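You operate a simulated robot arm through the tools that you are given. There is no shell and no other tool.

Carry out the task below with a simulated robot arm. There is one attempt and no reset: what you move stays moved.

## Task
Put things in order on the table top. At the end: the orange plug stands on top of the white roll; the clear beaker from the table top is on the blue tray; the silver window block from the table top stands where the clear beaker stood; the clear sample bottle from the table top is on the beige carton (marked "TUBES 15 ml"); the black cartridge from the table top stands on top of the white wipe box (marked "LAB WIPES"); whatever was shut is shut again. Leave all else as you found it, and nothing knocked over. Set down upright: sample bottle, beaker.

It is judged by the outcome, as a careful person would: the job done as asked, and still so three seconds after it is handed in. It fails if anything else is knocked over, pushed out of place, dropped, spilled or broken.

## Robot
A 7-joint arm with a two-finger parallel gripper, fixed in place. Base frame: the origin is at the foot of the arm, x ahead of it, y to its left, z up; the work surface is at about z = 0. Readings come in cm, rad, newtons and seconds.
With the tool pointing down near the work surface it reaches from about 22 to 58 cm from the base axis. Its first joint turns from -1.152 to 1.152 rad. Payload 2.5 kg.
The TCP is the grasp point between the finger pads, 2.3 cm short of the fingertips. In the tool frame z runs along the fingers and y along their closing line. The gripper opens to 9.4 cm. The fingers are 3.8 cm wide and 1 cm thick; the gripper's body (5.4 by 9.6 cm) begins 3.9 cm behind the TCP.
Orientation is that of the tool frame in the base frame, as a unit quaternion [w, x, y, z]. With the fingers straight down and closing along the base's y, the tool's x points along the base's -x, its y along +y and its z along -z.

## Interface
- The arm moves only by the tool jog_arm. Its argument "steps" is a list of rows, each an object of numbers (a shift or turn left out is 0, a gripper value left out holds the last): "dx", "dy", "dz": the shift along the tool's x, y, z in cm; "wx", "wy", "wz": the turn, a rotation vector about the tool's x, y, z in degrees; "grip": the gripper command, from -1 (fully open) to 1 (shut), values between in proportion. In form: [{"dx": .., "dy": .., "dz": .., "wx": .., "wy": .., "wz": .., "grip": ..}, ...]. A call has 1 to 20 rows; each row is the pose to reach, as a shift and turn from the pose commanded when the call began, along the tool's axes at that moment. Rows are played at 5 a second. More than 5 cm and 0.15 rad between two rows, or a gripper value outside its range, and nothing of the call is played. A pose out of reach is approached as far as the arm can. The call stops where the force on the tool passes 40 N (or 10 N more than at its start, if that is more) or the arm is blocked; 0.2 s more then pass. Each finger travels about 10.8 cm/s and halts on what it meets, pressing with about 34 N; the grip force reading is that of the motor and also rises with nothing between the fingers. The clock runs only during rows and for 0.2 s after the last one: add rows that repeat a pose to give the fingers time. It gives the time, the measured TCP pose, the force on the tool (base axes), the opening and the grip force at its end, in the units of the frame above (readings bear some noise), with the torque about the TCP (base axes, N m) and any sound that the robot's microphone picked up, and new pictures: "views" is both (left out), scene, wrist or none.
- Cameras (640 x 400 px; columns grow to the right, rows downward): "scene" is fixed at [12.97, -43.47, 52.09]; the picture's right is [0.63, -0.77, 0.00], its down [-0.61, -0.50, -0.62] and it looks along [0.48, 0.39, -0.79] (base axes); focal length 214 px, centre (320, 200). "wrist" rides on the gripper at [8.6, 1.6, -7.4] in the tool frame; the picture's right is [-0.18, 0.98, 0.00], its down [-0.58, -0.11, -0.81] and it looks along [-0.79, -0.15, 0.59] (tool axes); focal length 243 px, centre (320, 200).
- point_at(camera, pixels): for up to 12 pixels [column, row] of the newest picture of that camera ("zoom" is the newest enlarged one), the place [x, y, z] in the base frame of the surface seen there, good to about 0.2 cm. It takes no simulated time.
- inspect(camera, box): a new picture of the part [left, top, right, bottom] of that camera's present view, enlarged. It takes no simulated time.
- job_done(): hands the job in; it is judged then, once.

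Unless the task says otherwise, let go and move clear before handing in.

The tools are called by a JSON object that holds its "op" and its "data". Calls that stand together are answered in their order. jog_arm: Moves the arm, as the interface text tells. Its arguments: {"type":"object","properties":{"steps":{"type":"array","items":{"type":"object","properties":{"dx":{"type":"number"},"dy":{"type":"number"},"dz":{"type":"number"},"wx":{"type":"number"},"wy":{"type":"number"},"wz":{"type":"number"},"grip":{"type":"number"}}}},"views":{"type":"string","enum":["both","scene","wrist","none"]}},"required":["steps"]} The other tools are called the same way: point_at (camera, pixels) gives the place of the surface under pixels of a picture; inspect (camera, box) takes an enlarged picture of a part of a camera's view; job_done () hands the job in.

At the start:

```text
t: 0.0
eef_pos: [33.25, 2.93, 37.32]
tcp_rot: [0.0, 0.0, 1.0, 0.001]
contact_force: [-0.3, 0.7, -0.1]
wrist_torque: [0.0, 0.0, 0.01]
finger_gap: 9.4
gripper_force: 0.0
```

scene: 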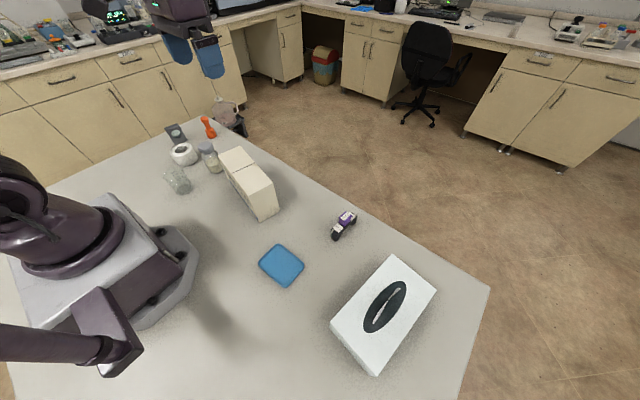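
wrist: 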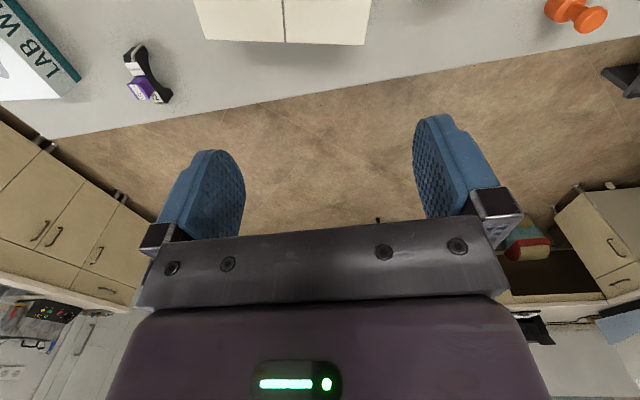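

The scene picture shows the tray near (281,265), the wipe box near (385,312), the cartridge near (343,225), the carton near (250,183), and a cluster of small items around (190,150). I'll zoom in on each before moving.

{"op": "inspect", "data": {"camera": "scene", "box": [140, 80, 300, 220]}}

{"op": "point_at", "data": {"camera": "scene", "pixels": [[281, 265], [261, 263], [281, 245], [304, 265], [284, 287], [343, 225], [335, 237], [350, 215], [385, 300], [250, 183], [332, 325], [375, 373]]}}

```text
2.86 times, centred on (220, 150) of scene
```

zoom: 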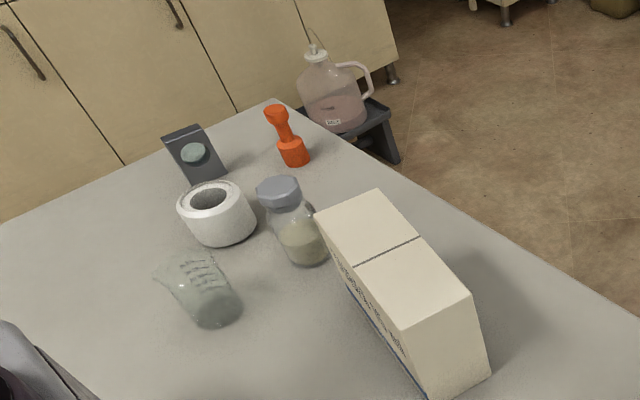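

```text
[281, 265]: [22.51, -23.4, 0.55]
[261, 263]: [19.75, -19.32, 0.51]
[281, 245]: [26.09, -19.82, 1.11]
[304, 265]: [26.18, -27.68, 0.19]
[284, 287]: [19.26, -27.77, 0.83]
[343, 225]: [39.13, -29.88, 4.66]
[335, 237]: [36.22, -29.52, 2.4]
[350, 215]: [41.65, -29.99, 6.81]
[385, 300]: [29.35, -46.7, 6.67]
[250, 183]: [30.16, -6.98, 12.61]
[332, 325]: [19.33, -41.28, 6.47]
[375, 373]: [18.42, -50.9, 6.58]
```

The zoom shows the window block (195,152), white roll (217,213), orange plug (287,135), bottle (295,220), beaker (205,290) and carton (400,280). I'll measure their places next.

{"op": "point_at", "data": {"camera": "zoom", "pixels": [[195, 152], [187, 130], [212, 180], [209, 198], [217, 240], [278, 185], [308, 262], [276, 110], [295, 162], [178, 265], [218, 325], [240, 300]]}}

{"op": "point_at", "data": {"camera": "zoom", "pixels": [[316, 213], [376, 190], [470, 294], [402, 328], [490, 373], [425, 396], [165, 140], [197, 125], [225, 175], [180, 210], [240, 190], [185, 290]]}}

{"op": "inspect", "data": {"camera": "wrist", "box": [0, 0, 640, 200]}}

```text
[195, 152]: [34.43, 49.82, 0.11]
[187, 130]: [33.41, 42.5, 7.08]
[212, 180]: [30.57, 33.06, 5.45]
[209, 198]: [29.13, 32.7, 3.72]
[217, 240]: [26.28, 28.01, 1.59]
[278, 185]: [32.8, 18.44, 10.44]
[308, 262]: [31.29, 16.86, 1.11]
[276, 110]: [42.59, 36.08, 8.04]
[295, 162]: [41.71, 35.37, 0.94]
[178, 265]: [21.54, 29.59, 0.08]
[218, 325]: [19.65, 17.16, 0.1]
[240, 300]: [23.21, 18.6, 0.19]
```

```text
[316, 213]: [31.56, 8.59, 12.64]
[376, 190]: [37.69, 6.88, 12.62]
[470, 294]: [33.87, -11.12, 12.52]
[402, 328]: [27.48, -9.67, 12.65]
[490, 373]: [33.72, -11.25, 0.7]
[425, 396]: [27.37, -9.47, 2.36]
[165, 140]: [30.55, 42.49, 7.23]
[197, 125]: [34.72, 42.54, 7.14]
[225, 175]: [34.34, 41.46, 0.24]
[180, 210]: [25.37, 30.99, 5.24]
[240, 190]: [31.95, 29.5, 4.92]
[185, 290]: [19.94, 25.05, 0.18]
```

```text
1.00 times, centred on (320, 100) of wrist (not enlarged: the box is as wide or as high as the picture)
```

zoom: 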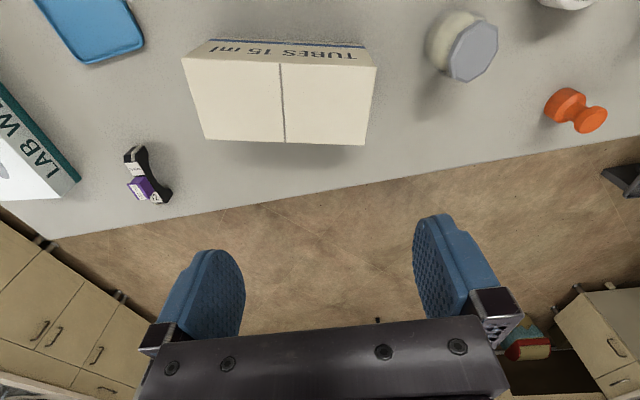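

The cluster positions are known now: carton top is at z≈12.6, roll top z≈5, and the block top z≈7.2 near (32.6,42). Next I'll zoom in on the cartridge, wipe box, beaker and plug.

{"op": "inspect", "data": {"camera": "scene", "box": [310, 195, 380, 250]}}

{"op": "inspect", "data": {"camera": "scene", "box": [310, 240, 450, 390]}}

{"op": "inspect", "data": {"camera": "scene", "box": [150, 110, 240, 200]}}

```text
7.27 times, centred on (345, 222) of scene
```

zoom: 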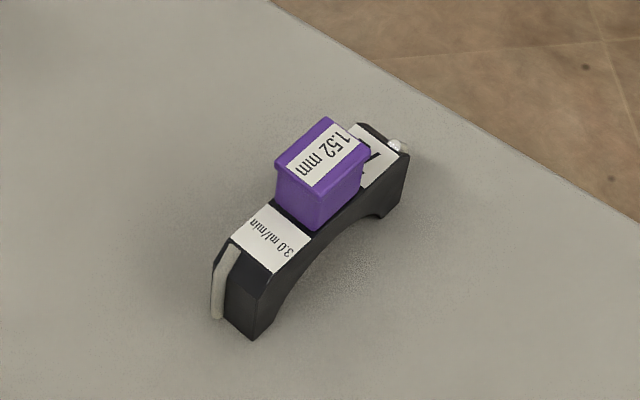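

```text
2.67 times, centred on (380, 315) of scene
```

zoom: 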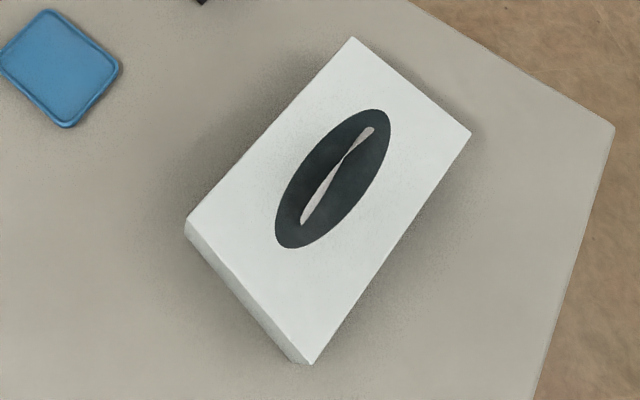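

```text
4.44 times, centred on (195, 155) of scene
```

zoom: 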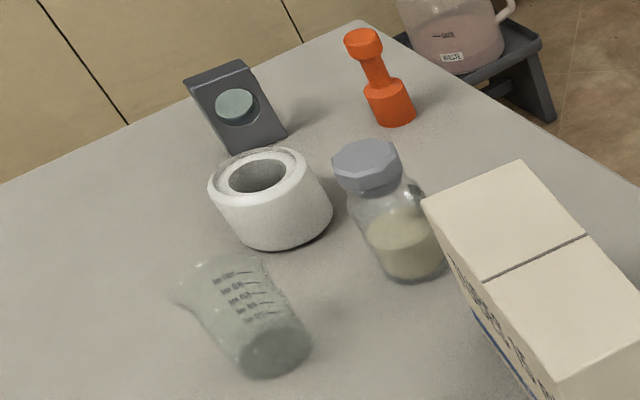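

The newest zoom clearly shows the beaker base at (275,350), the roll, plug and block. I'll read more precise points from it.

{"op": "point_at", "data": {"camera": "zoom", "pixels": [[245, 372], [312, 345], [275, 350], [240, 300], [175, 295], [255, 260], [210, 185], [300, 155], [258, 175], [240, 225], [325, 215], [280, 248]]}}

{"op": "point_at", "data": {"camera": "zoom", "pixels": [[362, 40], [345, 50], [383, 45], [375, 70], [390, 90], [368, 97], [413, 92], [380, 122], [412, 115], [335, 165], [398, 160], [365, 150]]}}

{"op": "point_at", "data": {"camera": "zoom", "pixels": [[186, 80], [242, 62], [192, 95], [230, 153], [287, 130], [255, 85], [383, 270], [442, 262], [410, 280], [370, 190], [234, 104], [350, 145]]}}

```text
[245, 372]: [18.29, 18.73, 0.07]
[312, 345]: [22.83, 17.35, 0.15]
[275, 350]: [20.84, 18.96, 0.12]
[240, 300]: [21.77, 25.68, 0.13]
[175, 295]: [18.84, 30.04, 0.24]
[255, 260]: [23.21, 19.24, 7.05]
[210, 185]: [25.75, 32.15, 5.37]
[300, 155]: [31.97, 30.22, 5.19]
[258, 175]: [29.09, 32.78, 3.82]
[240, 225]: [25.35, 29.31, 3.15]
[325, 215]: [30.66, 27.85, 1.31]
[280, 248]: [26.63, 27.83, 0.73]
```

```text
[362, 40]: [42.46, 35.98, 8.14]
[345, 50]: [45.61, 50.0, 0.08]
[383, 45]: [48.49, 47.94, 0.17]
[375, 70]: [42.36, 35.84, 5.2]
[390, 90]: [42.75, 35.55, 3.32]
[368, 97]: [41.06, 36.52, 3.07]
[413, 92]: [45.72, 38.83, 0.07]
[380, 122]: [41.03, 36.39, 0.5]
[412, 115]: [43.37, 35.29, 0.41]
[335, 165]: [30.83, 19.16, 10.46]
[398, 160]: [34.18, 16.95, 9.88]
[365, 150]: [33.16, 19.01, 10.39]
```

```text
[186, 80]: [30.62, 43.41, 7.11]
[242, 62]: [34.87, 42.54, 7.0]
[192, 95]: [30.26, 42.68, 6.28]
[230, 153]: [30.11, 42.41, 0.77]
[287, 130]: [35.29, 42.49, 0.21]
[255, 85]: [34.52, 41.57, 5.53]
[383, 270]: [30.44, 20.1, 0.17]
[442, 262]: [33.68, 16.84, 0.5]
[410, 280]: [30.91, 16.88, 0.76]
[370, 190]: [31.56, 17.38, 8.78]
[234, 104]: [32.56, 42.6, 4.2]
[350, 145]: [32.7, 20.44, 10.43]
```

The beaker base is near (20.8,19) but glass points are unreliable, so I'll swing the wrist camera over the cluster for a top view at a safe height.

{"op": "jog_arm", "data": {"steps": [{"dx": 1.2, "dy": 3.4, "dz": 1.8, "wz": -8, "grip": -1}, {"dx": 2.4, "dy": 6.8, "dz": 3.6, "wz": -16}, {"dx": 3.6, "dy": 10.2, "dz": 5.4, "wz": -24}, {"dx": 4.8, "dy": 13.6, "dz": 7.2, "wz": -32}, {"dx": 6.0, "dy": 17.0, "dz": 9.0, "wz": -40}, {"dx": 6.0, "dy": 17.0, "dz": 9.0, "wz": -40}]}}

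```text
t: 1.4
eef_pos: [27.32, 20.02, 28.12]
tcp_rot: [0.001, -0.344, 0.939, 0.0]
contact_force: [0.3, 0.1, 0.1]
wrist_torque: [-0.03, -0.01, 0.0]
finger_gap: 9.42
gripper_force: 0.1
```

scene: 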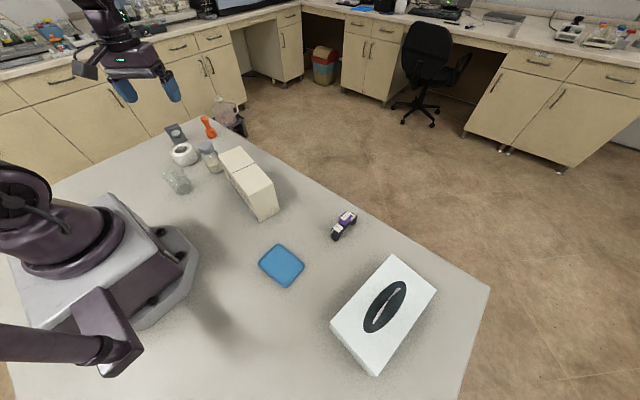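
wrist: 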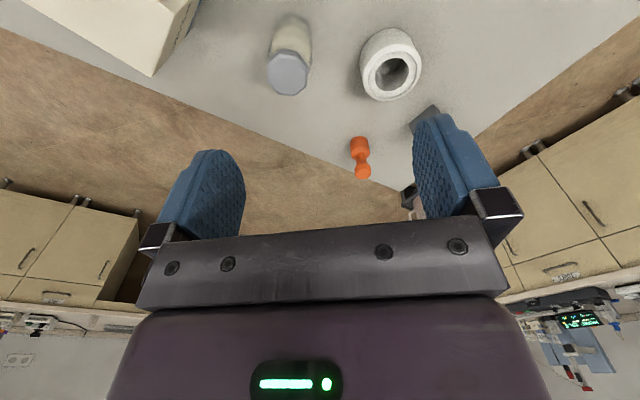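

The roll is at (390,65), plug (360,158) and bottle (290,60); the beaker is above the top edge. I'll draw the tool back toward the base to bring it into view.

{"op": "jog_arm", "data": {"steps": [{"dx": 3.5, "dz": -0.5}, {"dx": 7, "dz": -1}, {"dx": 9.5, "dz": -1}, {"dx": 9.5, "dz": -1}]}}

```text
t: 2.4
eef_pos: [19.9, 13.94, 29.4]
tcp_rot: [0.0, -0.342, 0.94, -0.001]
contact_force: [-0.1, 0.9, 0.3]
wrist_torque: [0.04, -0.02, 0.01]
finger_gap: 9.41
gripper_force: 0.0
```

scene: 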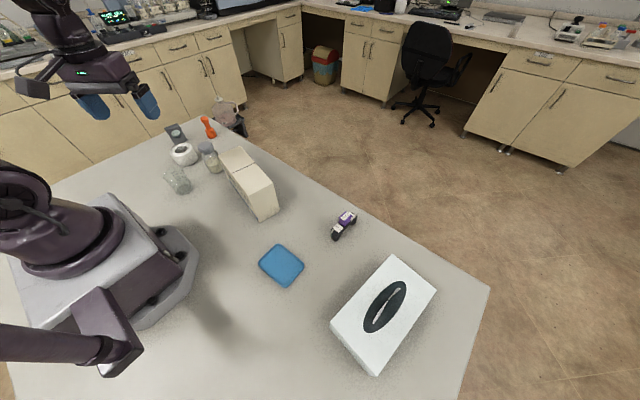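
wrist: 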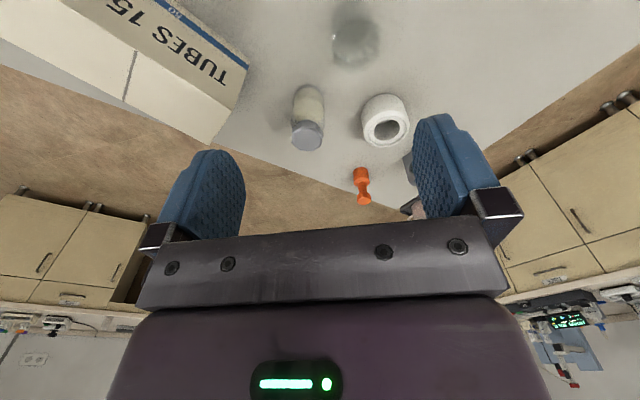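

The beaker is now visible at (355,40) from nearly overhead. I'll zoom in on it and on the roll/plug.

{"op": "inspect", "data": {"camera": "wrist", "box": [270, 0, 430, 100]}}

{"op": "point_at", "data": {"camera": "zoom", "pixels": [[240, 160], [340, 40], [435, 180], [340, 260], [340, 160], [300, 60], [400, 60], [250, 200], [430, 230], [300, 265], [250, 100], [440, 130]]}}

{"op": "inspect", "data": {"camera": "wrist", "box": [270, 70, 430, 220]}}

```text
4.00 times, centred on (350, 50) of wrist
```

zoom: 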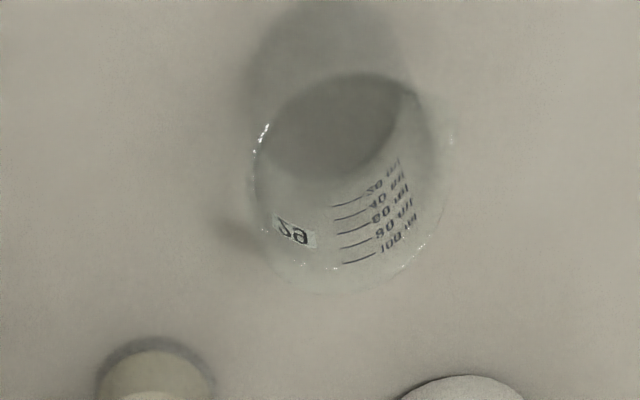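

```text
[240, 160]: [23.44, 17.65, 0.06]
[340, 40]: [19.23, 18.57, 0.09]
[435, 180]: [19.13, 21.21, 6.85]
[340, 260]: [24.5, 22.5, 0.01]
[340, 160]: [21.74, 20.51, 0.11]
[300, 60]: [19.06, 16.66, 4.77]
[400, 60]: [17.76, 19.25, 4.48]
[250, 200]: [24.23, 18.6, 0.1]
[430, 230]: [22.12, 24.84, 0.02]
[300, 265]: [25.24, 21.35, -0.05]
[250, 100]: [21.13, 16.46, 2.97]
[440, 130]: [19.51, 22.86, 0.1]
```

```text
2.67 times, centred on (350, 145) of wrist
```

zoom: 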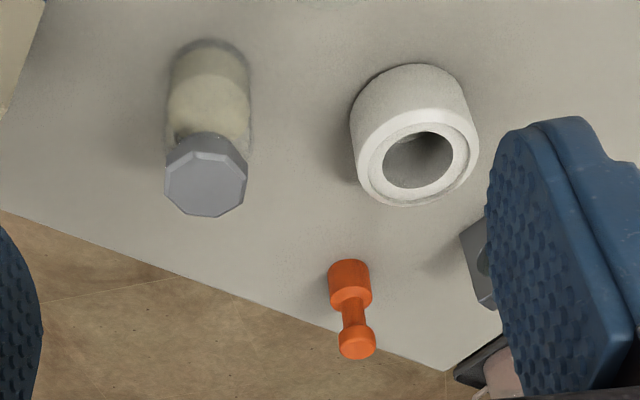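

The beaker's base ellipse is near (335,125) in that zoom, with its rim larger. I'll zoom tighter from both cameras to fix its centre and width.

{"op": "inspect", "data": {"camera": "scene", "box": [155, 160, 200, 200]}}

{"op": "point_at", "data": {"camera": "zoom", "pixels": [[300, 350], [420, 350], [360, 370], [360, 300], [250, 250], [400, 200], [200, 200], [300, 130], [350, 250], [300, 200], [380, 320], [440, 300]]}}

{"op": "inspect", "data": {"camera": "wrist", "box": [315, 0, 395, 80]}}

```text
10.00 times, centred on (178, 180) of scene
```

zoom: 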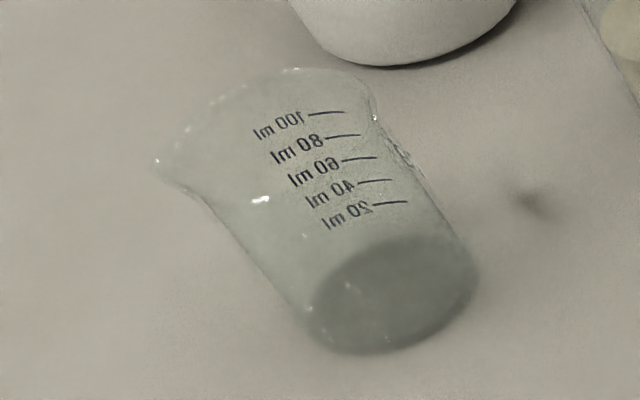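

```text
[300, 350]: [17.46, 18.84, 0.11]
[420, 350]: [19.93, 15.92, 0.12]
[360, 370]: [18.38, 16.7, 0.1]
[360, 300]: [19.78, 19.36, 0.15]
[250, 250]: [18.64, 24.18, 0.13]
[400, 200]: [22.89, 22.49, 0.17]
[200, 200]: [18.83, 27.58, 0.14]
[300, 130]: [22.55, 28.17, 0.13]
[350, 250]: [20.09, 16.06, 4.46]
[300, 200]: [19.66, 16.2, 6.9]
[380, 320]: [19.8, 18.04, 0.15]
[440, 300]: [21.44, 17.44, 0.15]
```

```text
5.00 times, centred on (355, 40) of wrist
```

zoom: 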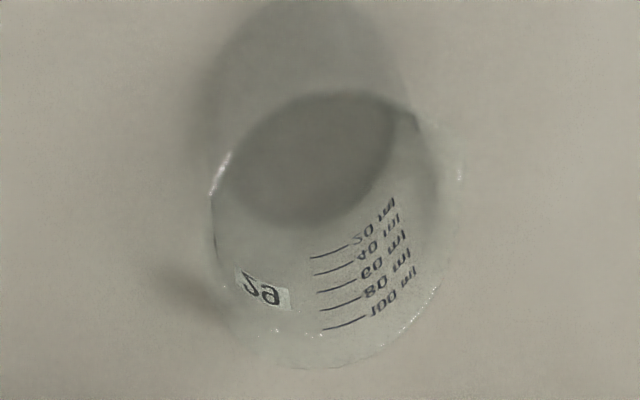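

From both views the beaker's base centre is about (20.55,18.85), diameter ≈5 cm, height ≈7 cm, with its spout toward (-0.64,+0.77). I'll turn the tool so the fingers close across the spout direction and hover above it at z=16.

{"op": "jog_arm", "data": {"steps": [{"dx": -0.52, "dy": 0.5, "dz": 1.9, "wz": 7.15}, {"dx": -1.05, "dy": 0.99, "dz": 3.8, "wz": 14.3}, {"dx": -1.58, "dy": 1.49, "dz": 5.7, "wz": 21.45}, {"dx": -2.1, "dy": 1.99, "dz": 7.6, "wz": 28.6}, {"dx": -2.63, "dy": 2.49, "dz": 9.5, "wz": 35.7}, {"dx": -3.15, "dy": 2.98, "dz": 11.4, "wz": 42.85}, {"dx": -3.68, "dy": 3.48, "dz": 13.3, "wz": 50}, {"dx": -3.68, "dy": 3.48, "dz": 13.3, "wz": 50}]}}

```text
t: 4.2
eef_pos: [20.74, 18.89, 15.91]
tcp_rot: [0.0, 0.088, 0.996, -0.001]
contact_force: [-0.2, 0.5, -0.1]
wrist_torque: [0.03, 0.0, 0.03]
finger_gap: 9.38
gripper_force: 0.1
```

scene: 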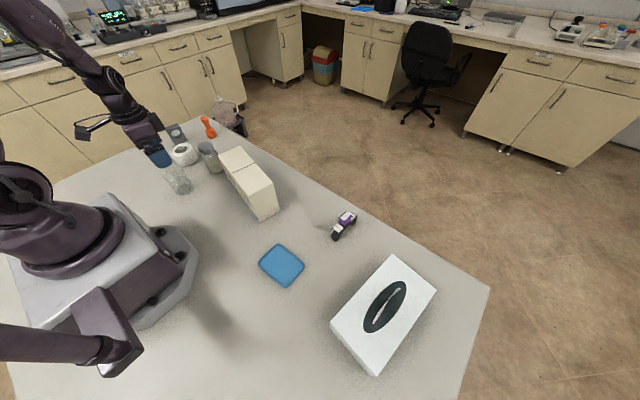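
wrist: 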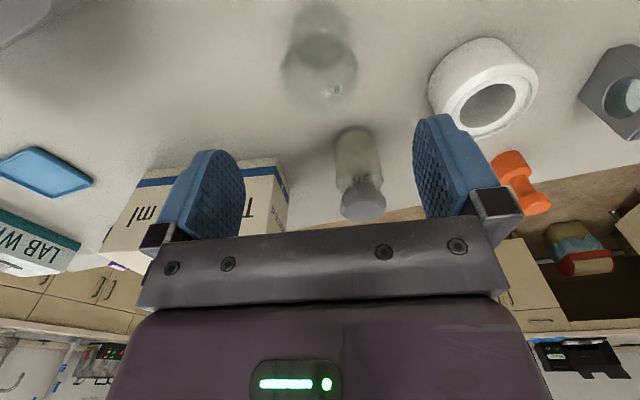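

The beaker is centred between the fingers at column ≈319, as predicted for this pose. I'll descend around it to z≈4.8, then look.

{"op": "jog_arm", "data": {"steps": [{"dz": 3}, {"dz": 6}, {"dz": 8.5}, {"dz": 10}, {"dz": 11.2}, {"dz": 11.2}]}}

```text
t: 5.6
eef_pos: [20.58, 18.78, 4.91]
tcp_rot: [0.0, 0.087, 0.996, 0.0]
contact_force: [0.0, -0.2, 0.8]
wrist_torque: [-0.01, 0.01, -0.01]
finger_gap: 9.41
gripper_force: 0.0
```

scene: 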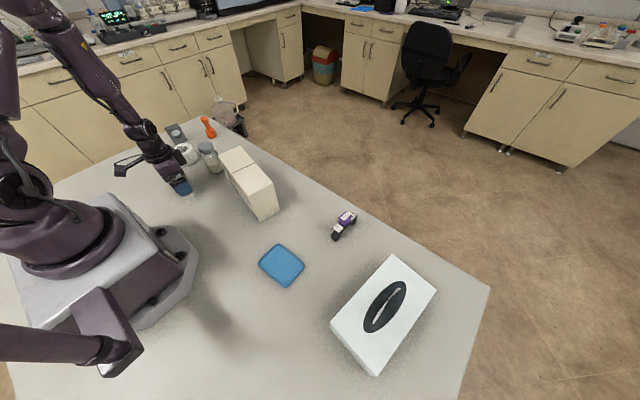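
wrist: 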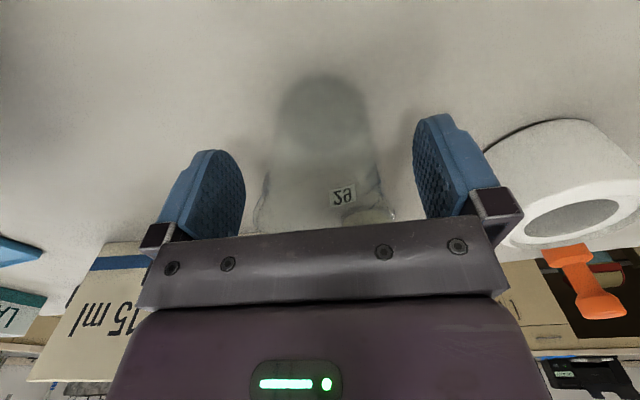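

The beaker sits between the pads at columns 255–397. I'll close gently toward a 4.4 cm gap and watch where the fingers stop.

{"op": "jog_arm", "data": {"steps": [{"grip": -0.2}, {"grip": -0.1}, {"grip": 0.0}, {"grip": 0.06}, {"grip": 0.06}]}}

```text
t: 6.8
eef_pos: [20.61, 18.74, 4.8]
tcp_rot: [0.0, 0.088, 0.996, 0.001]
contact_force: [-1.0, -0.1, -0.3]
wrist_torque: [-0.02, -0.02, -0.02]
finger_gap: 5.31
gripper_force: 33.8
```

scene: 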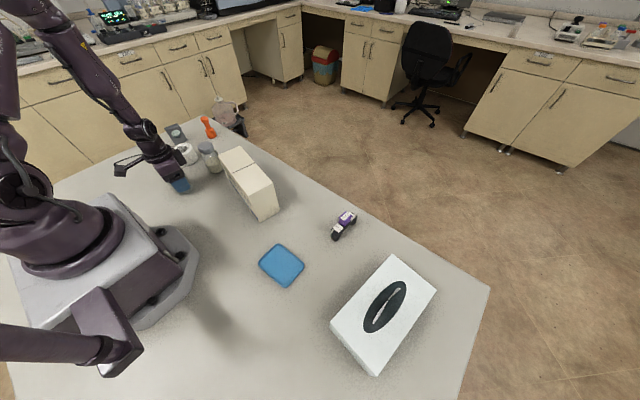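
wrist: 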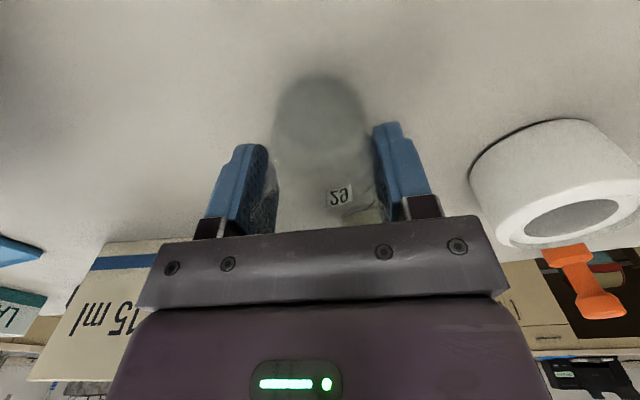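

The fingers stopped at 5.3 cm with 33.8 N, so the beaker is held. I'll lift straight up and check that it came along.

{"op": "jog_arm", "data": {"steps": [{"dz": -1.5}, {"dz": -4}, {"dz": -8}, {"dz": -12.5}, {"dz": -17}, {"dz": -21}, {"dz": -21}]}}

```text
t: 8.4
eef_pos: [20.53, 18.71, 26.11]
tcp_rot: [0.0, 0.088, 0.996, 0.0]
contact_force: [-0.8, 0.5, -1.5]
wrist_torque: [0.01, 0.0, -0.01]
finger_gap: 5.33
gripper_force: 34.2
```

scene: 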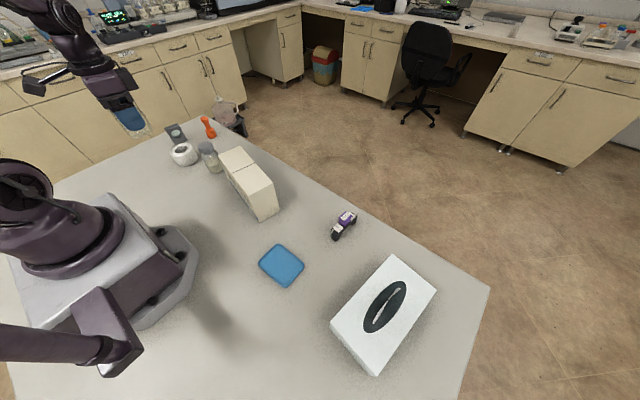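
wrist: 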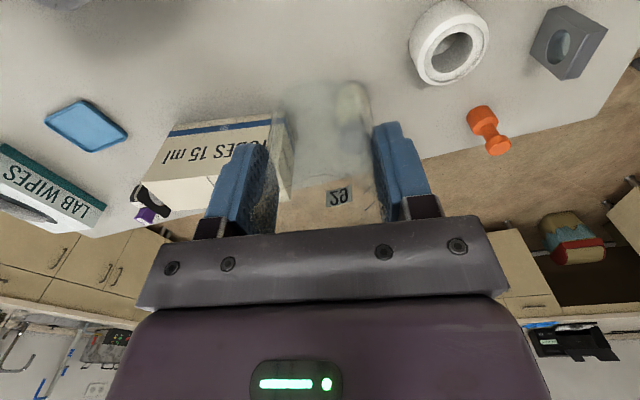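

The beaker is in the grip (wrist picture, columns 270–385) and gone from the table. I'll carry it in an arc at z≈26 over to the tray side.

{"op": "jog_arm", "data": {"steps": [{"dx": -2.91, "dy": -2.38}, {"dx": -6.47, "dy": -5.31}, {"dx": -10.07, "dy": -8.43}, {"dx": -11.85, "dy": -12.79}, {"dx": -12.86, "dy": -17.38}, {"dx": -13.28, "dy": -22.08}, {"dx": -12.9, "dy": -26.82}, {"dx": -12.09, "dy": -31.43}, {"dx": -10.87, "dy": -36.01}, {"dx": -9.35, "dy": -40.64}, {"dx": -9.35, "dy": -40.64}, {"dx": -9.35, "dy": -40.64}]}}

```text
t: 11.0
eef_pos: [22.78, -22.82, 25.71]
tcp_rot: [0.0, 0.087, 0.996, 0.001]
contact_force: [0.1, -0.5, -1.1]
wrist_torque: [0.02, -0.01, -0.02]
finger_gap: 5.31
gripper_force: 33.9
```

scene: 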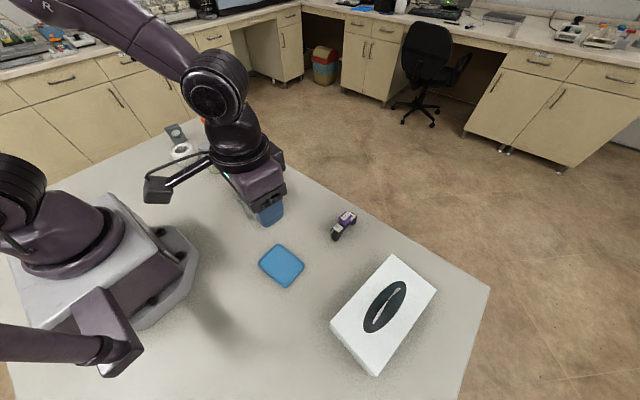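
wrist: 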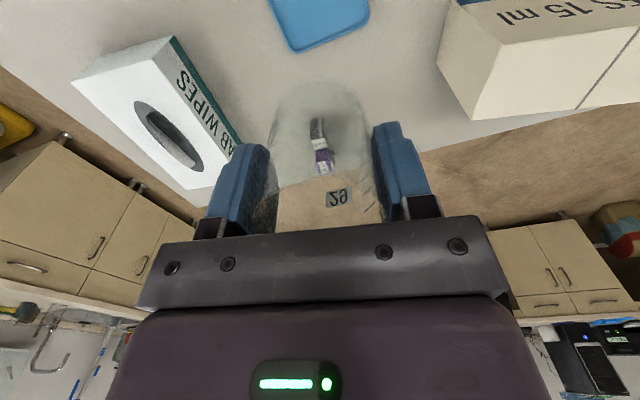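

The arm is over the tray side. I'll zoom on the tray in the scene view to fix its centre and floor height before lowering.

{"op": "inspect", "data": {"camera": "scene", "box": [250, 235, 314, 295]}}

{"op": "point_at", "data": {"camera": "zoom", "pixels": [[310, 200], [90, 200], [310, 70], [530, 200], [340, 370], [200, 120], [420, 130], [450, 280], [210, 290], [260, 200], [360, 200], [310, 250]]}}

```text
6.67 times, centred on (282, 265) of scene
```

zoom: 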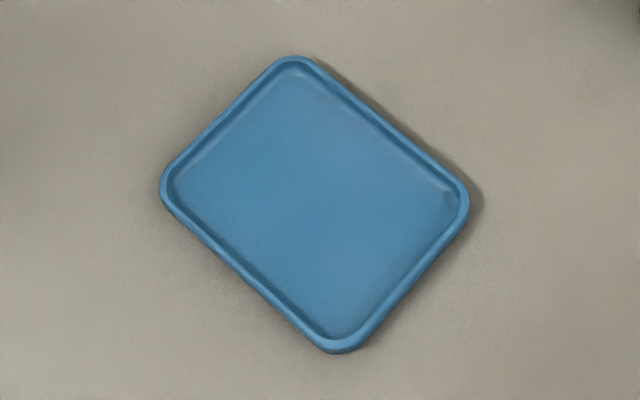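

```text
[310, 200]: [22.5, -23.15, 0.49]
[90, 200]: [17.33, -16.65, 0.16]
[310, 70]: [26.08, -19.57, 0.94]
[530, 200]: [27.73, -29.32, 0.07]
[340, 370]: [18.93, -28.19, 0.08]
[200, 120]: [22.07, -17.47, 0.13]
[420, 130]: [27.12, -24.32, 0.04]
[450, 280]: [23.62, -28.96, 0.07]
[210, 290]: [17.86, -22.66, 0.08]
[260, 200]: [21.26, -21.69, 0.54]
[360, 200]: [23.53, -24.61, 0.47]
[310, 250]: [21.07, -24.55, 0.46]
```

The tray centre is about (22.6,-23.3) with floor z≈0.48. I'll lower the beaker to just above the floor.

{"op": "jog_arm", "data": {"steps": [{"dx": 0.01, "dy": -0.51, "dz": 4}, {"dx": 0.01, "dy": -0.51, "dz": 8}, {"dx": 0.01, "dy": -0.51, "dz": 12}, {"dx": 0.01, "dy": -0.51, "dz": 15.5}, {"dx": 0.01, "dy": -0.51, "dz": 18.2}, {"dx": 0.01, "dy": -0.51, "dz": 19.8}, {"dx": 0.01, "dy": -0.51, "dz": 19.8}]}}

```text
t: 12.6
eef_pos: [22.62, -23.23, 6.23]
tcp_rot: [0.0, 0.087, 0.996, 0.001]
contact_force: [-0.8, -0.4, -0.7]
wrist_torque: [-0.01, -0.02, 0.0]
finger_gap: 5.26
gripper_force: 34.7
```

scene: 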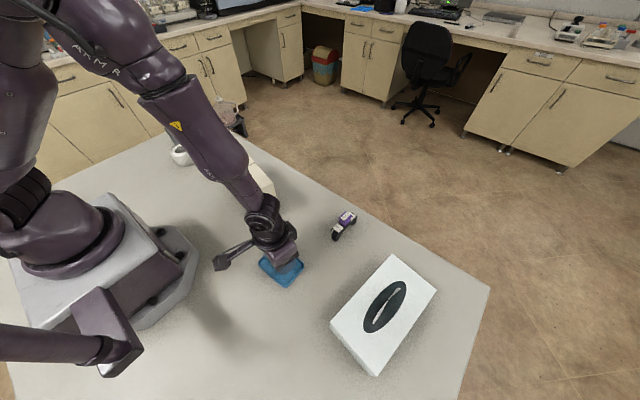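
wrist: 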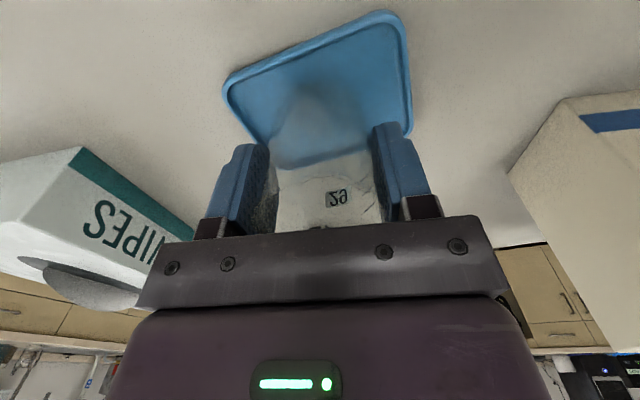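

The beaker sits over the tray's middle (base at about (318,115) inside the blue outline). I'll lower in small steps until it touches.

{"op": "jog_arm", "data": {"steps": [{"dz": 0.3}, {"dz": 0.5}, {"dz": 0.65}, {"dz": 0.65}], "views": "wrist"}}

```text
t: 13.6
eef_pos: [22.61, -23.27, 5.42]
tcp_rot: [0.0, 0.087, 0.996, 0.0]
contact_force: [-0.4, 0.0, -0.7]
wrist_torque: [0.0, 0.02, 0.0]
finger_gap: 5.3
gripper_force: 34.1
```

wrist: 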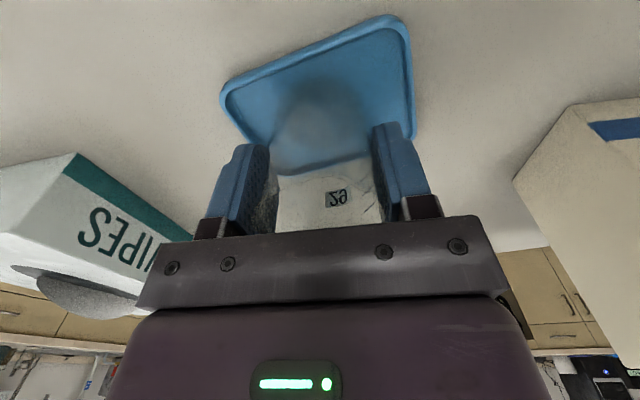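

{"op": "jog_arm", "data": {"steps": [{"dz": 0.08}, {"dz": 0.14}, {"dz": 0.2}, {"dz": 0.2}], "views": "none"}}

```text
t: 14.6
eef_pos: [22.55, -23.25, 5.16]
tcp_rot: [0.0, 0.086, 0.996, 0.001]
contact_force: [-4.2, 3.6, 21.0]
wrist_torque: [0.15, 0.17, 0.03]
finger_gap: 5.29
gripper_force: 33.6
```

The upward force of 21 N shows the beaker is pressed onto the tray floor. I'll ease up a hair and open the fingers.

{"op": "jog_arm", "data": {"steps": [{"dz": -0.1}, {"dz": -0.1, "grip": -0.25}, {"dz": -0.1, "grip": -0.5}, {"dz": -0.1, "grip": -1}, {"dz": -0.1, "grip": -1}]}}

```text
t: 15.8
eef_pos: [22.59, -23.3, 5.26]
tcp_rot: [0.0, 0.087, 0.996, 0.0]
contact_force: [0.7, -0.4, 0.2]
wrist_torque: [-0.03, -0.01, -0.02]
finger_gap: 9.39
gripper_force: 0.2
```

scene: 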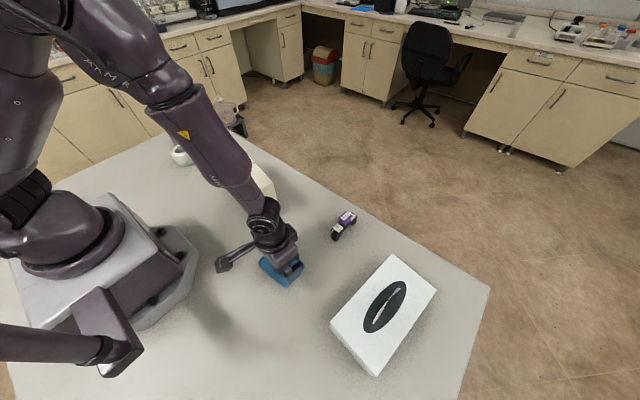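
wrist: 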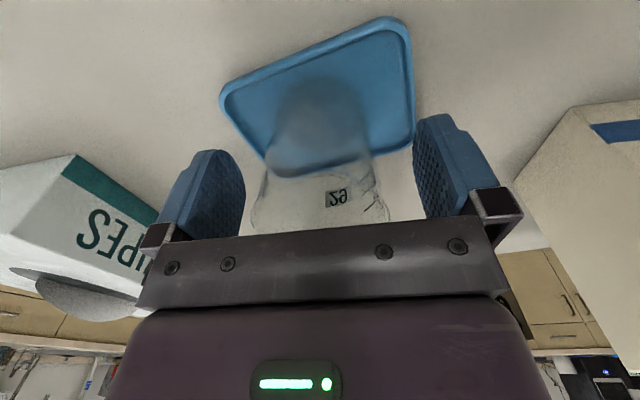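

The beaker stands free in the tray between the open fingers. I'll rise straight up and check.

{"op": "jog_arm", "data": {"steps": [{"dz": -2}, {"dz": -6}, {"dz": -10.5}, {"dz": -15}, {"dz": -19.7}, {"dz": -19.7}]}}

{"op": "inspect", "data": {"camera": "scene", "box": [240, 190, 370, 300]}}

```text
t: 17.2
eef_pos: [22.61, -23.26, 25.02]
tcp_rot: [0.001, 0.087, 0.996, 0.0]
contact_force: [0.8, -0.6, 0.1]
wrist_torque: [0.0, -0.01, -0.03]
finger_gap: 9.38
gripper_force: 0.1
```

scene: 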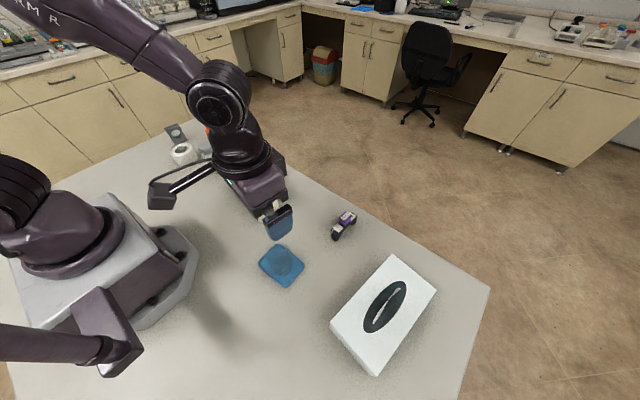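
wrist: 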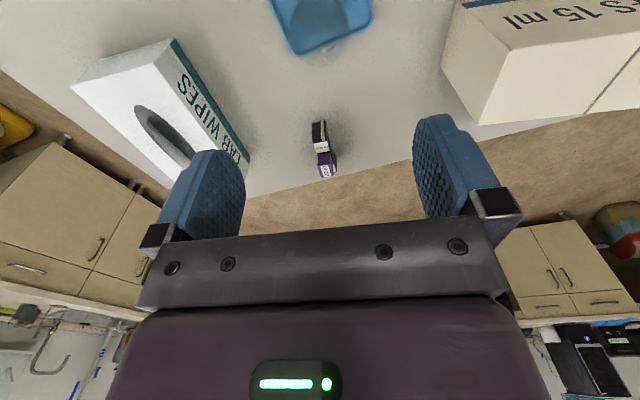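

```text
3.64 times, centred on (305, 245) of scene
```

zoom: 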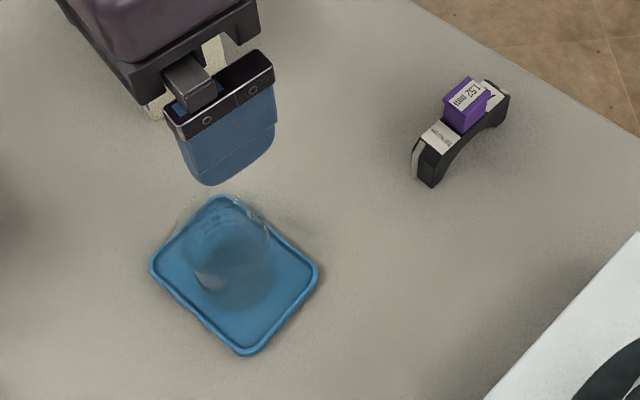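

The beaker stands upright inside the tray. Next is the black cartridge at (343,225); I'll zoom in and measure its shape.

{"op": "inspect", "data": {"camera": "scene", "box": [320, 200, 370, 245]}}

{"op": "point_at", "data": {"camera": "zoom", "pixels": [[330, 130], [280, 160], [365, 110], [330, 180], [270, 240], [250, 300], [390, 150], [420, 150], [220, 260], [300, 230], [390, 190], [420, 130]]}}

{"op": "inspect", "data": {"camera": "wrist", "box": [280, 100, 360, 200]}}

```text
8.89 times, centred on (345, 222) of scene
```

zoom: 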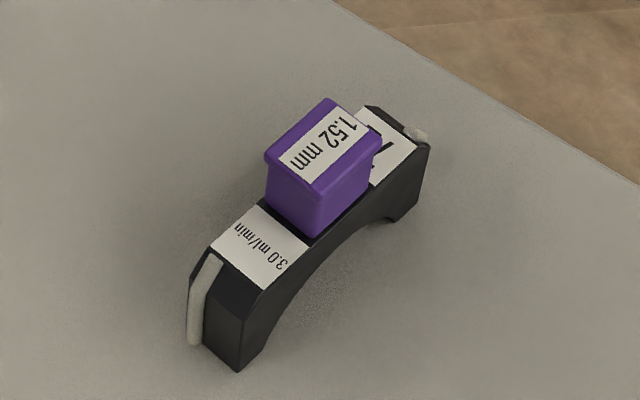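

```text
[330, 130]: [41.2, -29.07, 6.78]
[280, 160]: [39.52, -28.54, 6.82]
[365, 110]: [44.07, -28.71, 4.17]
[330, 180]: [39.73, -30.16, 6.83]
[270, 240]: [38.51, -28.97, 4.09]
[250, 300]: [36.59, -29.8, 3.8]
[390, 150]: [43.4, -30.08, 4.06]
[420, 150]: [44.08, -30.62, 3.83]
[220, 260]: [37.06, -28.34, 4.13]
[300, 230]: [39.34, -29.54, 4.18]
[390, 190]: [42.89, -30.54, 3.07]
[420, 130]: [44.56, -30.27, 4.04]
```

```text
4.00 times, centred on (320, 150) of wrist
```

zoom: 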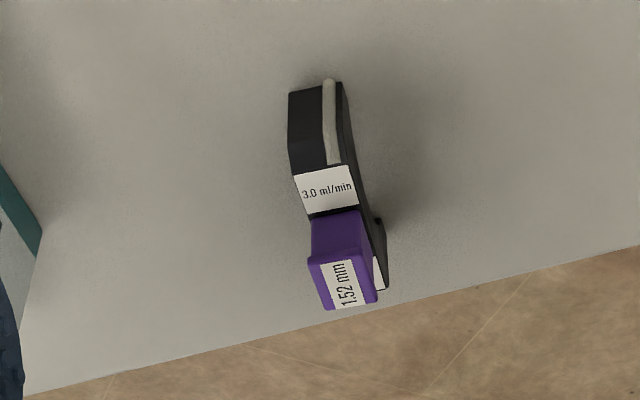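

The cartridge's black body top is z≈4.1, the purple block tops out at z≈6.8, and it spans x≈36.5–44.8 at y≈-29.4 with a slight -5° tilt. Now the wipe box corners and its oval opening.

{"op": "inspect", "data": {"camera": "scene", "box": [320, 245, 445, 385]}}

{"op": "point_at", "data": {"camera": "scene", "pixels": [[392, 257], [434, 290], [375, 371], [334, 324], [368, 332], [404, 283], [385, 306], [345, 325], [360, 350], [395, 270], [412, 275], [420, 295]]}}

```text
2.86 times, centred on (382, 315) of scene
```

zoom: 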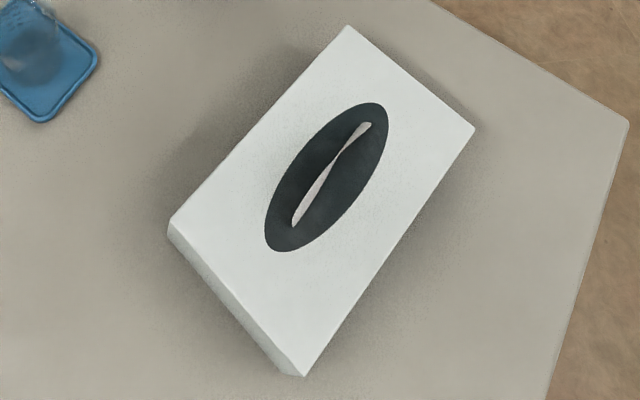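

```text
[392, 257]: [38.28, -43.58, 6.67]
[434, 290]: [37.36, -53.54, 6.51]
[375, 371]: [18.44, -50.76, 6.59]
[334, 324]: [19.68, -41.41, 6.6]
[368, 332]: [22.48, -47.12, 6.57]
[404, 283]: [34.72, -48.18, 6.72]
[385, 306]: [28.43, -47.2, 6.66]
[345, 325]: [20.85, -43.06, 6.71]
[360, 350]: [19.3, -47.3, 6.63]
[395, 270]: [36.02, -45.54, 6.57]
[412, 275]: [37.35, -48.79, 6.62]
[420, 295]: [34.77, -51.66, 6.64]
```

The box top is flat at z≈6.6 from about (19.4,-41.1) to (38.6,-43.3) on its near long edge, and the oval surface reads flush. I'll measure the oval's edges, and move the tool above the cartridge.

{"op": "point_at", "data": {"camera": "zoom", "pixels": [[292, 165], [280, 195], [315, 130], [375, 180], [350, 210], [388, 120], [268, 230], [300, 245], [260, 120], [220, 165], [300, 80], [335, 165]]}}

{"op": "jog_arm", "data": {"steps": [{"dx": -3.76, "dy": -0.57, "dz": 2.2, "wz": -1}, {"dx": -7.51, "dy": -1.15, "dz": 4.4, "wz": -2}, {"dx": -11.27, "dy": -1.72, "dz": 6.6, "wz": -3}, {"dx": -15.02, "dy": -2.3, "dz": 8.8, "wz": -4}, {"dx": -18.78, "dy": -2.87, "dz": 10.97, "wz": -5}, {"dx": -18.78, "dy": -2.87, "dz": 10.97, "wz": -5}]}}

```text
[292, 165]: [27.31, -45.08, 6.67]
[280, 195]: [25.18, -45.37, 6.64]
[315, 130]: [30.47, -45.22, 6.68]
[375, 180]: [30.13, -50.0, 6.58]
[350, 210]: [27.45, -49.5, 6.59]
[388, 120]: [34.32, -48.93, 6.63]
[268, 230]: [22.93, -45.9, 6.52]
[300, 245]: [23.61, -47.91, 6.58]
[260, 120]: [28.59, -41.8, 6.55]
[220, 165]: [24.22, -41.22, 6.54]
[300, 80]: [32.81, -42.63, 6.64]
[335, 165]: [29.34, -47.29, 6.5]
```

```text
t: 18.6
eef_pos: [40.71, -29.37, 13.94]
tcp_rot: [0.0, 0.043, 0.999, 0.0]
contact_force: [0.4, 0.2, 0.7]
wrist_torque: [0.01, -0.03, 0.02]
finger_gap: 9.39
gripper_force: 0.0
```

scene: 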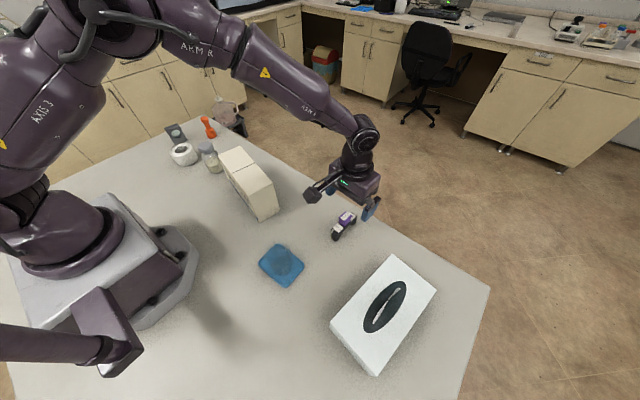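
wrist: 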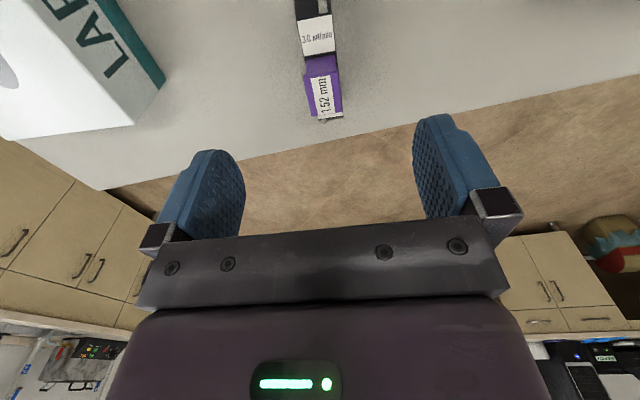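

The purple block is centred at about (324,98), just where it should be for a centred grasp. I'll descend over it to z≈4.2.

{"op": "jog_arm", "data": {"steps": [{"dz": 3}, {"dz": 6}, {"dz": 8}, {"dz": 9.8}, {"dz": 9.8}]}}

```text
t: 19.8
eef_pos: [40.64, -29.42, 4.11]
tcp_rot: [0.0, 0.044, 0.999, 0.0]
contact_force: [0.2, 0.6, -0.8]
wrist_torque: [0.0, 0.0, -0.01]
finger_gap: 9.43
gripper_force: 0.1
```

scene: 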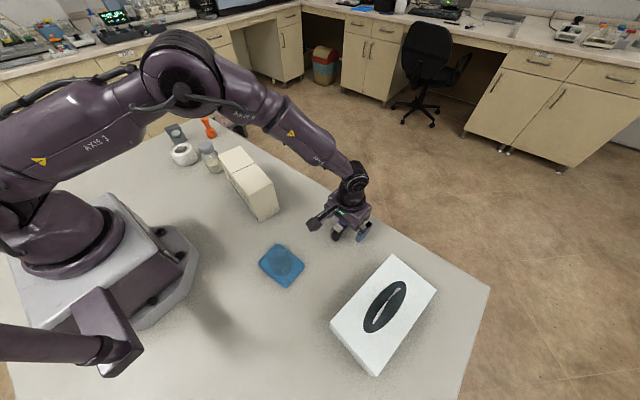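
wrist: 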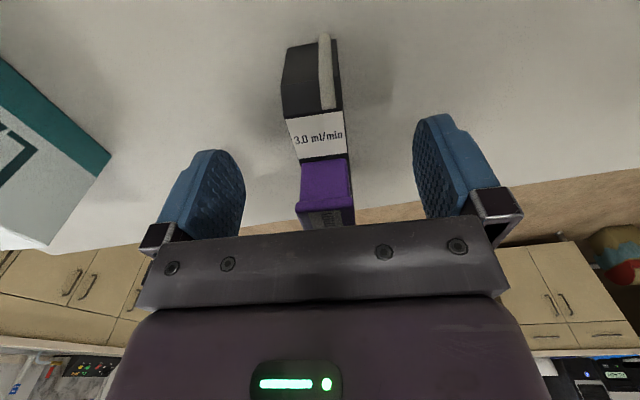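

The cartridge is centred between the pads. I'll close gradually on it.

{"op": "jog_arm", "data": {"steps": [{"grip": -0.1}, {"grip": 0.2}, {"grip": 0.4}, {"grip": 0.5}, {"grip": 0.6}, {"grip": 0.7}, {"grip": 0.75}]}}

```text
t: 21.4
eef_pos: [40.57, -29.44, 4.2]
tcp_rot: [0.0, 0.043, 0.999, 0.0]
contact_force: [-0.4, -0.8, 0.0]
wrist_torque: [-0.02, 0.03, 0.0]
finger_gap: 2.16
gripper_force: 34.0
```

scene: 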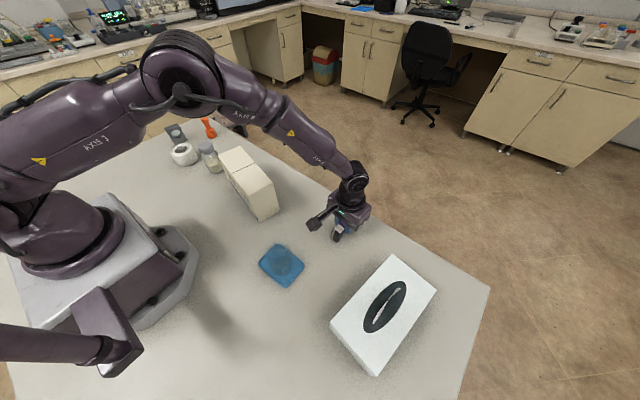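
wrist: 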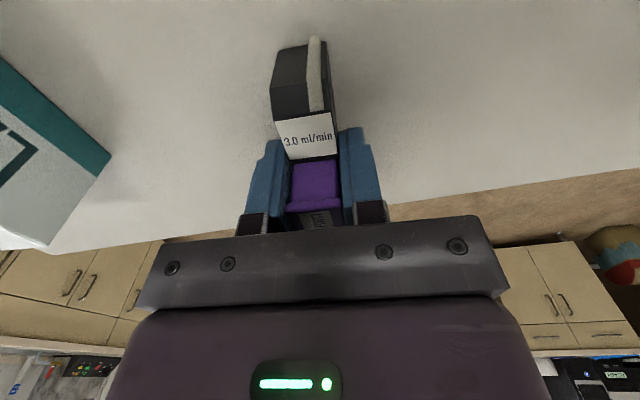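

The cartridge is held with a gap of 2.16 cm and 34 N. I'll lift it and carry it over the flat strip of the wipe box beside the oval, around (28.8,-43.3).

{"op": "jog_arm", "data": {"steps": [{"dz": -2}, {"dz": -6}, {"dz": -10.8}, {"dz": -14.8}, {"dx": 2.1, "dy": -3.0, "dz": -14.8, "wz": 0.5}, {"dx": 4.2, "dy": -6.0, "dz": -14.8, "wz": 1}, {"dx": 6.3, "dy": -9.0, "dz": -14.8, "wz": 1.5}, {"dx": 8.4, "dy": -12.0, "dz": -14.8, "wz": 2}, {"dx": 10.54, "dy": -14.88, "dz": -14.8, "wz": 2.5}, {"dx": 10.54, "dy": -14.88, "dz": -14.8, "wz": 2.5}]}}

```text
t: 23.6
eef_pos: [28.65, -43.31, 19.1]
tcp_rot: [0.001, 0.065, 0.998, 0.0]
contact_force: [0.9, 0.1, -0.9]
wrist_torque: [-0.02, -0.01, -0.01]
finger_gap: 2.17
gripper_force: 33.6
```

scene: 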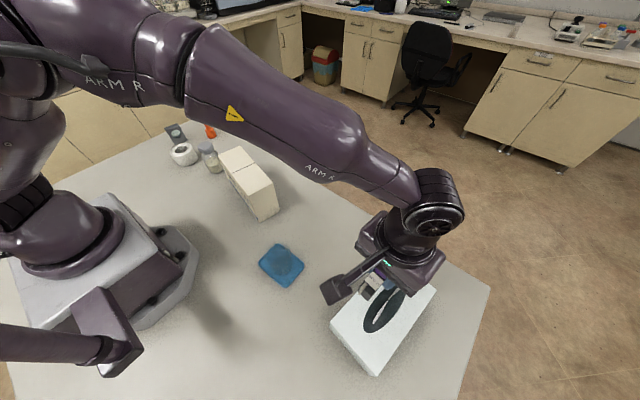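
wrist: 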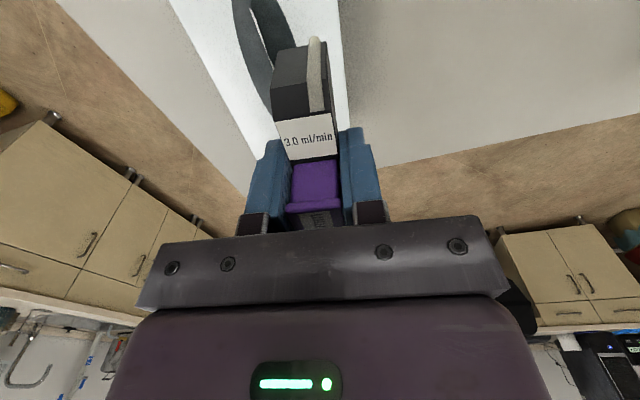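

The cartridge lines up with the box's long edge (edge at column ≈340 in the wrist picture). I'll lower to just above the lid and recheck.

{"op": "jog_arm", "data": {"steps": [{"dz": 3}, {"dz": 5.5}, {"dz": 7.4}, {"dz": 7.4}]}}

```text
t: 24.6
eef_pos: [28.75, -43.26, 11.43]
tcp_rot: [0.0, 0.065, 0.998, -0.001]
contact_force: [-0.3, 0.0, -0.2]
wrist_torque: [-0.02, -0.01, 0.04]
finger_gap: 2.13
gripper_force: 33.8
```

scene: 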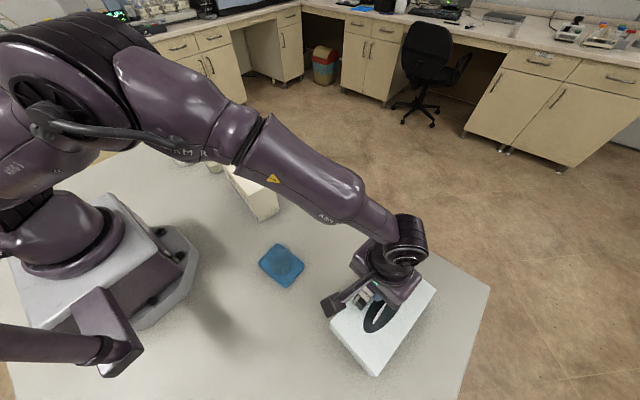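
wrist: 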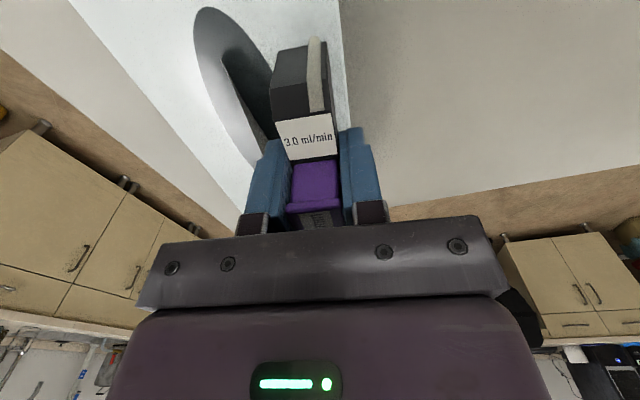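

The cartridge is about a centimetre above the lid, between the lid edge (column ≈345) and the oval. I'll check the edge's place from the wrist view.

{"op": "inspect", "data": {"camera": "wrist", "box": [240, 20, 400, 140]}}

{"op": "point_at", "data": {"camera": "wrist", "pixels": [[340, 40], [335, 40], [343, 60], [338, 75], [345, 90], [262, 60], [270, 80], [255, 40], [340, 20], [300, 20], [265, 110], [345, 110]]}}

```text
3.33 times, centred on (320, 80) of wrist
```

zoom: 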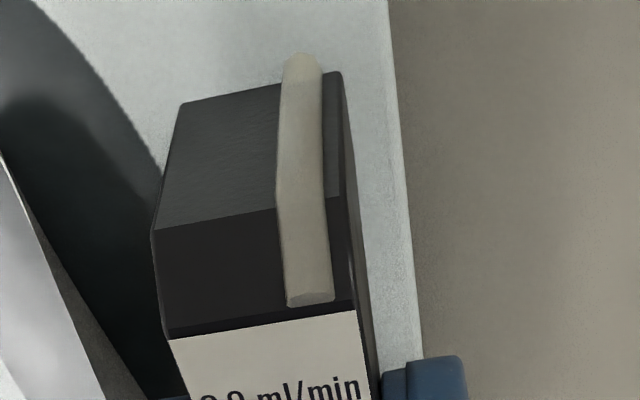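

```text
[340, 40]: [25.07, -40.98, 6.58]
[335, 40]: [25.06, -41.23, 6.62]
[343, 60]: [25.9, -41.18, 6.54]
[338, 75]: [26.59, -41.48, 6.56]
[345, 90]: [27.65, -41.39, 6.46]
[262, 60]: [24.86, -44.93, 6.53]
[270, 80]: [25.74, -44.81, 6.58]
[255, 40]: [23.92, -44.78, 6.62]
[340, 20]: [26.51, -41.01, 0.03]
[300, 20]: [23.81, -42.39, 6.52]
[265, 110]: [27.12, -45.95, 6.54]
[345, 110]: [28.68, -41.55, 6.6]
```

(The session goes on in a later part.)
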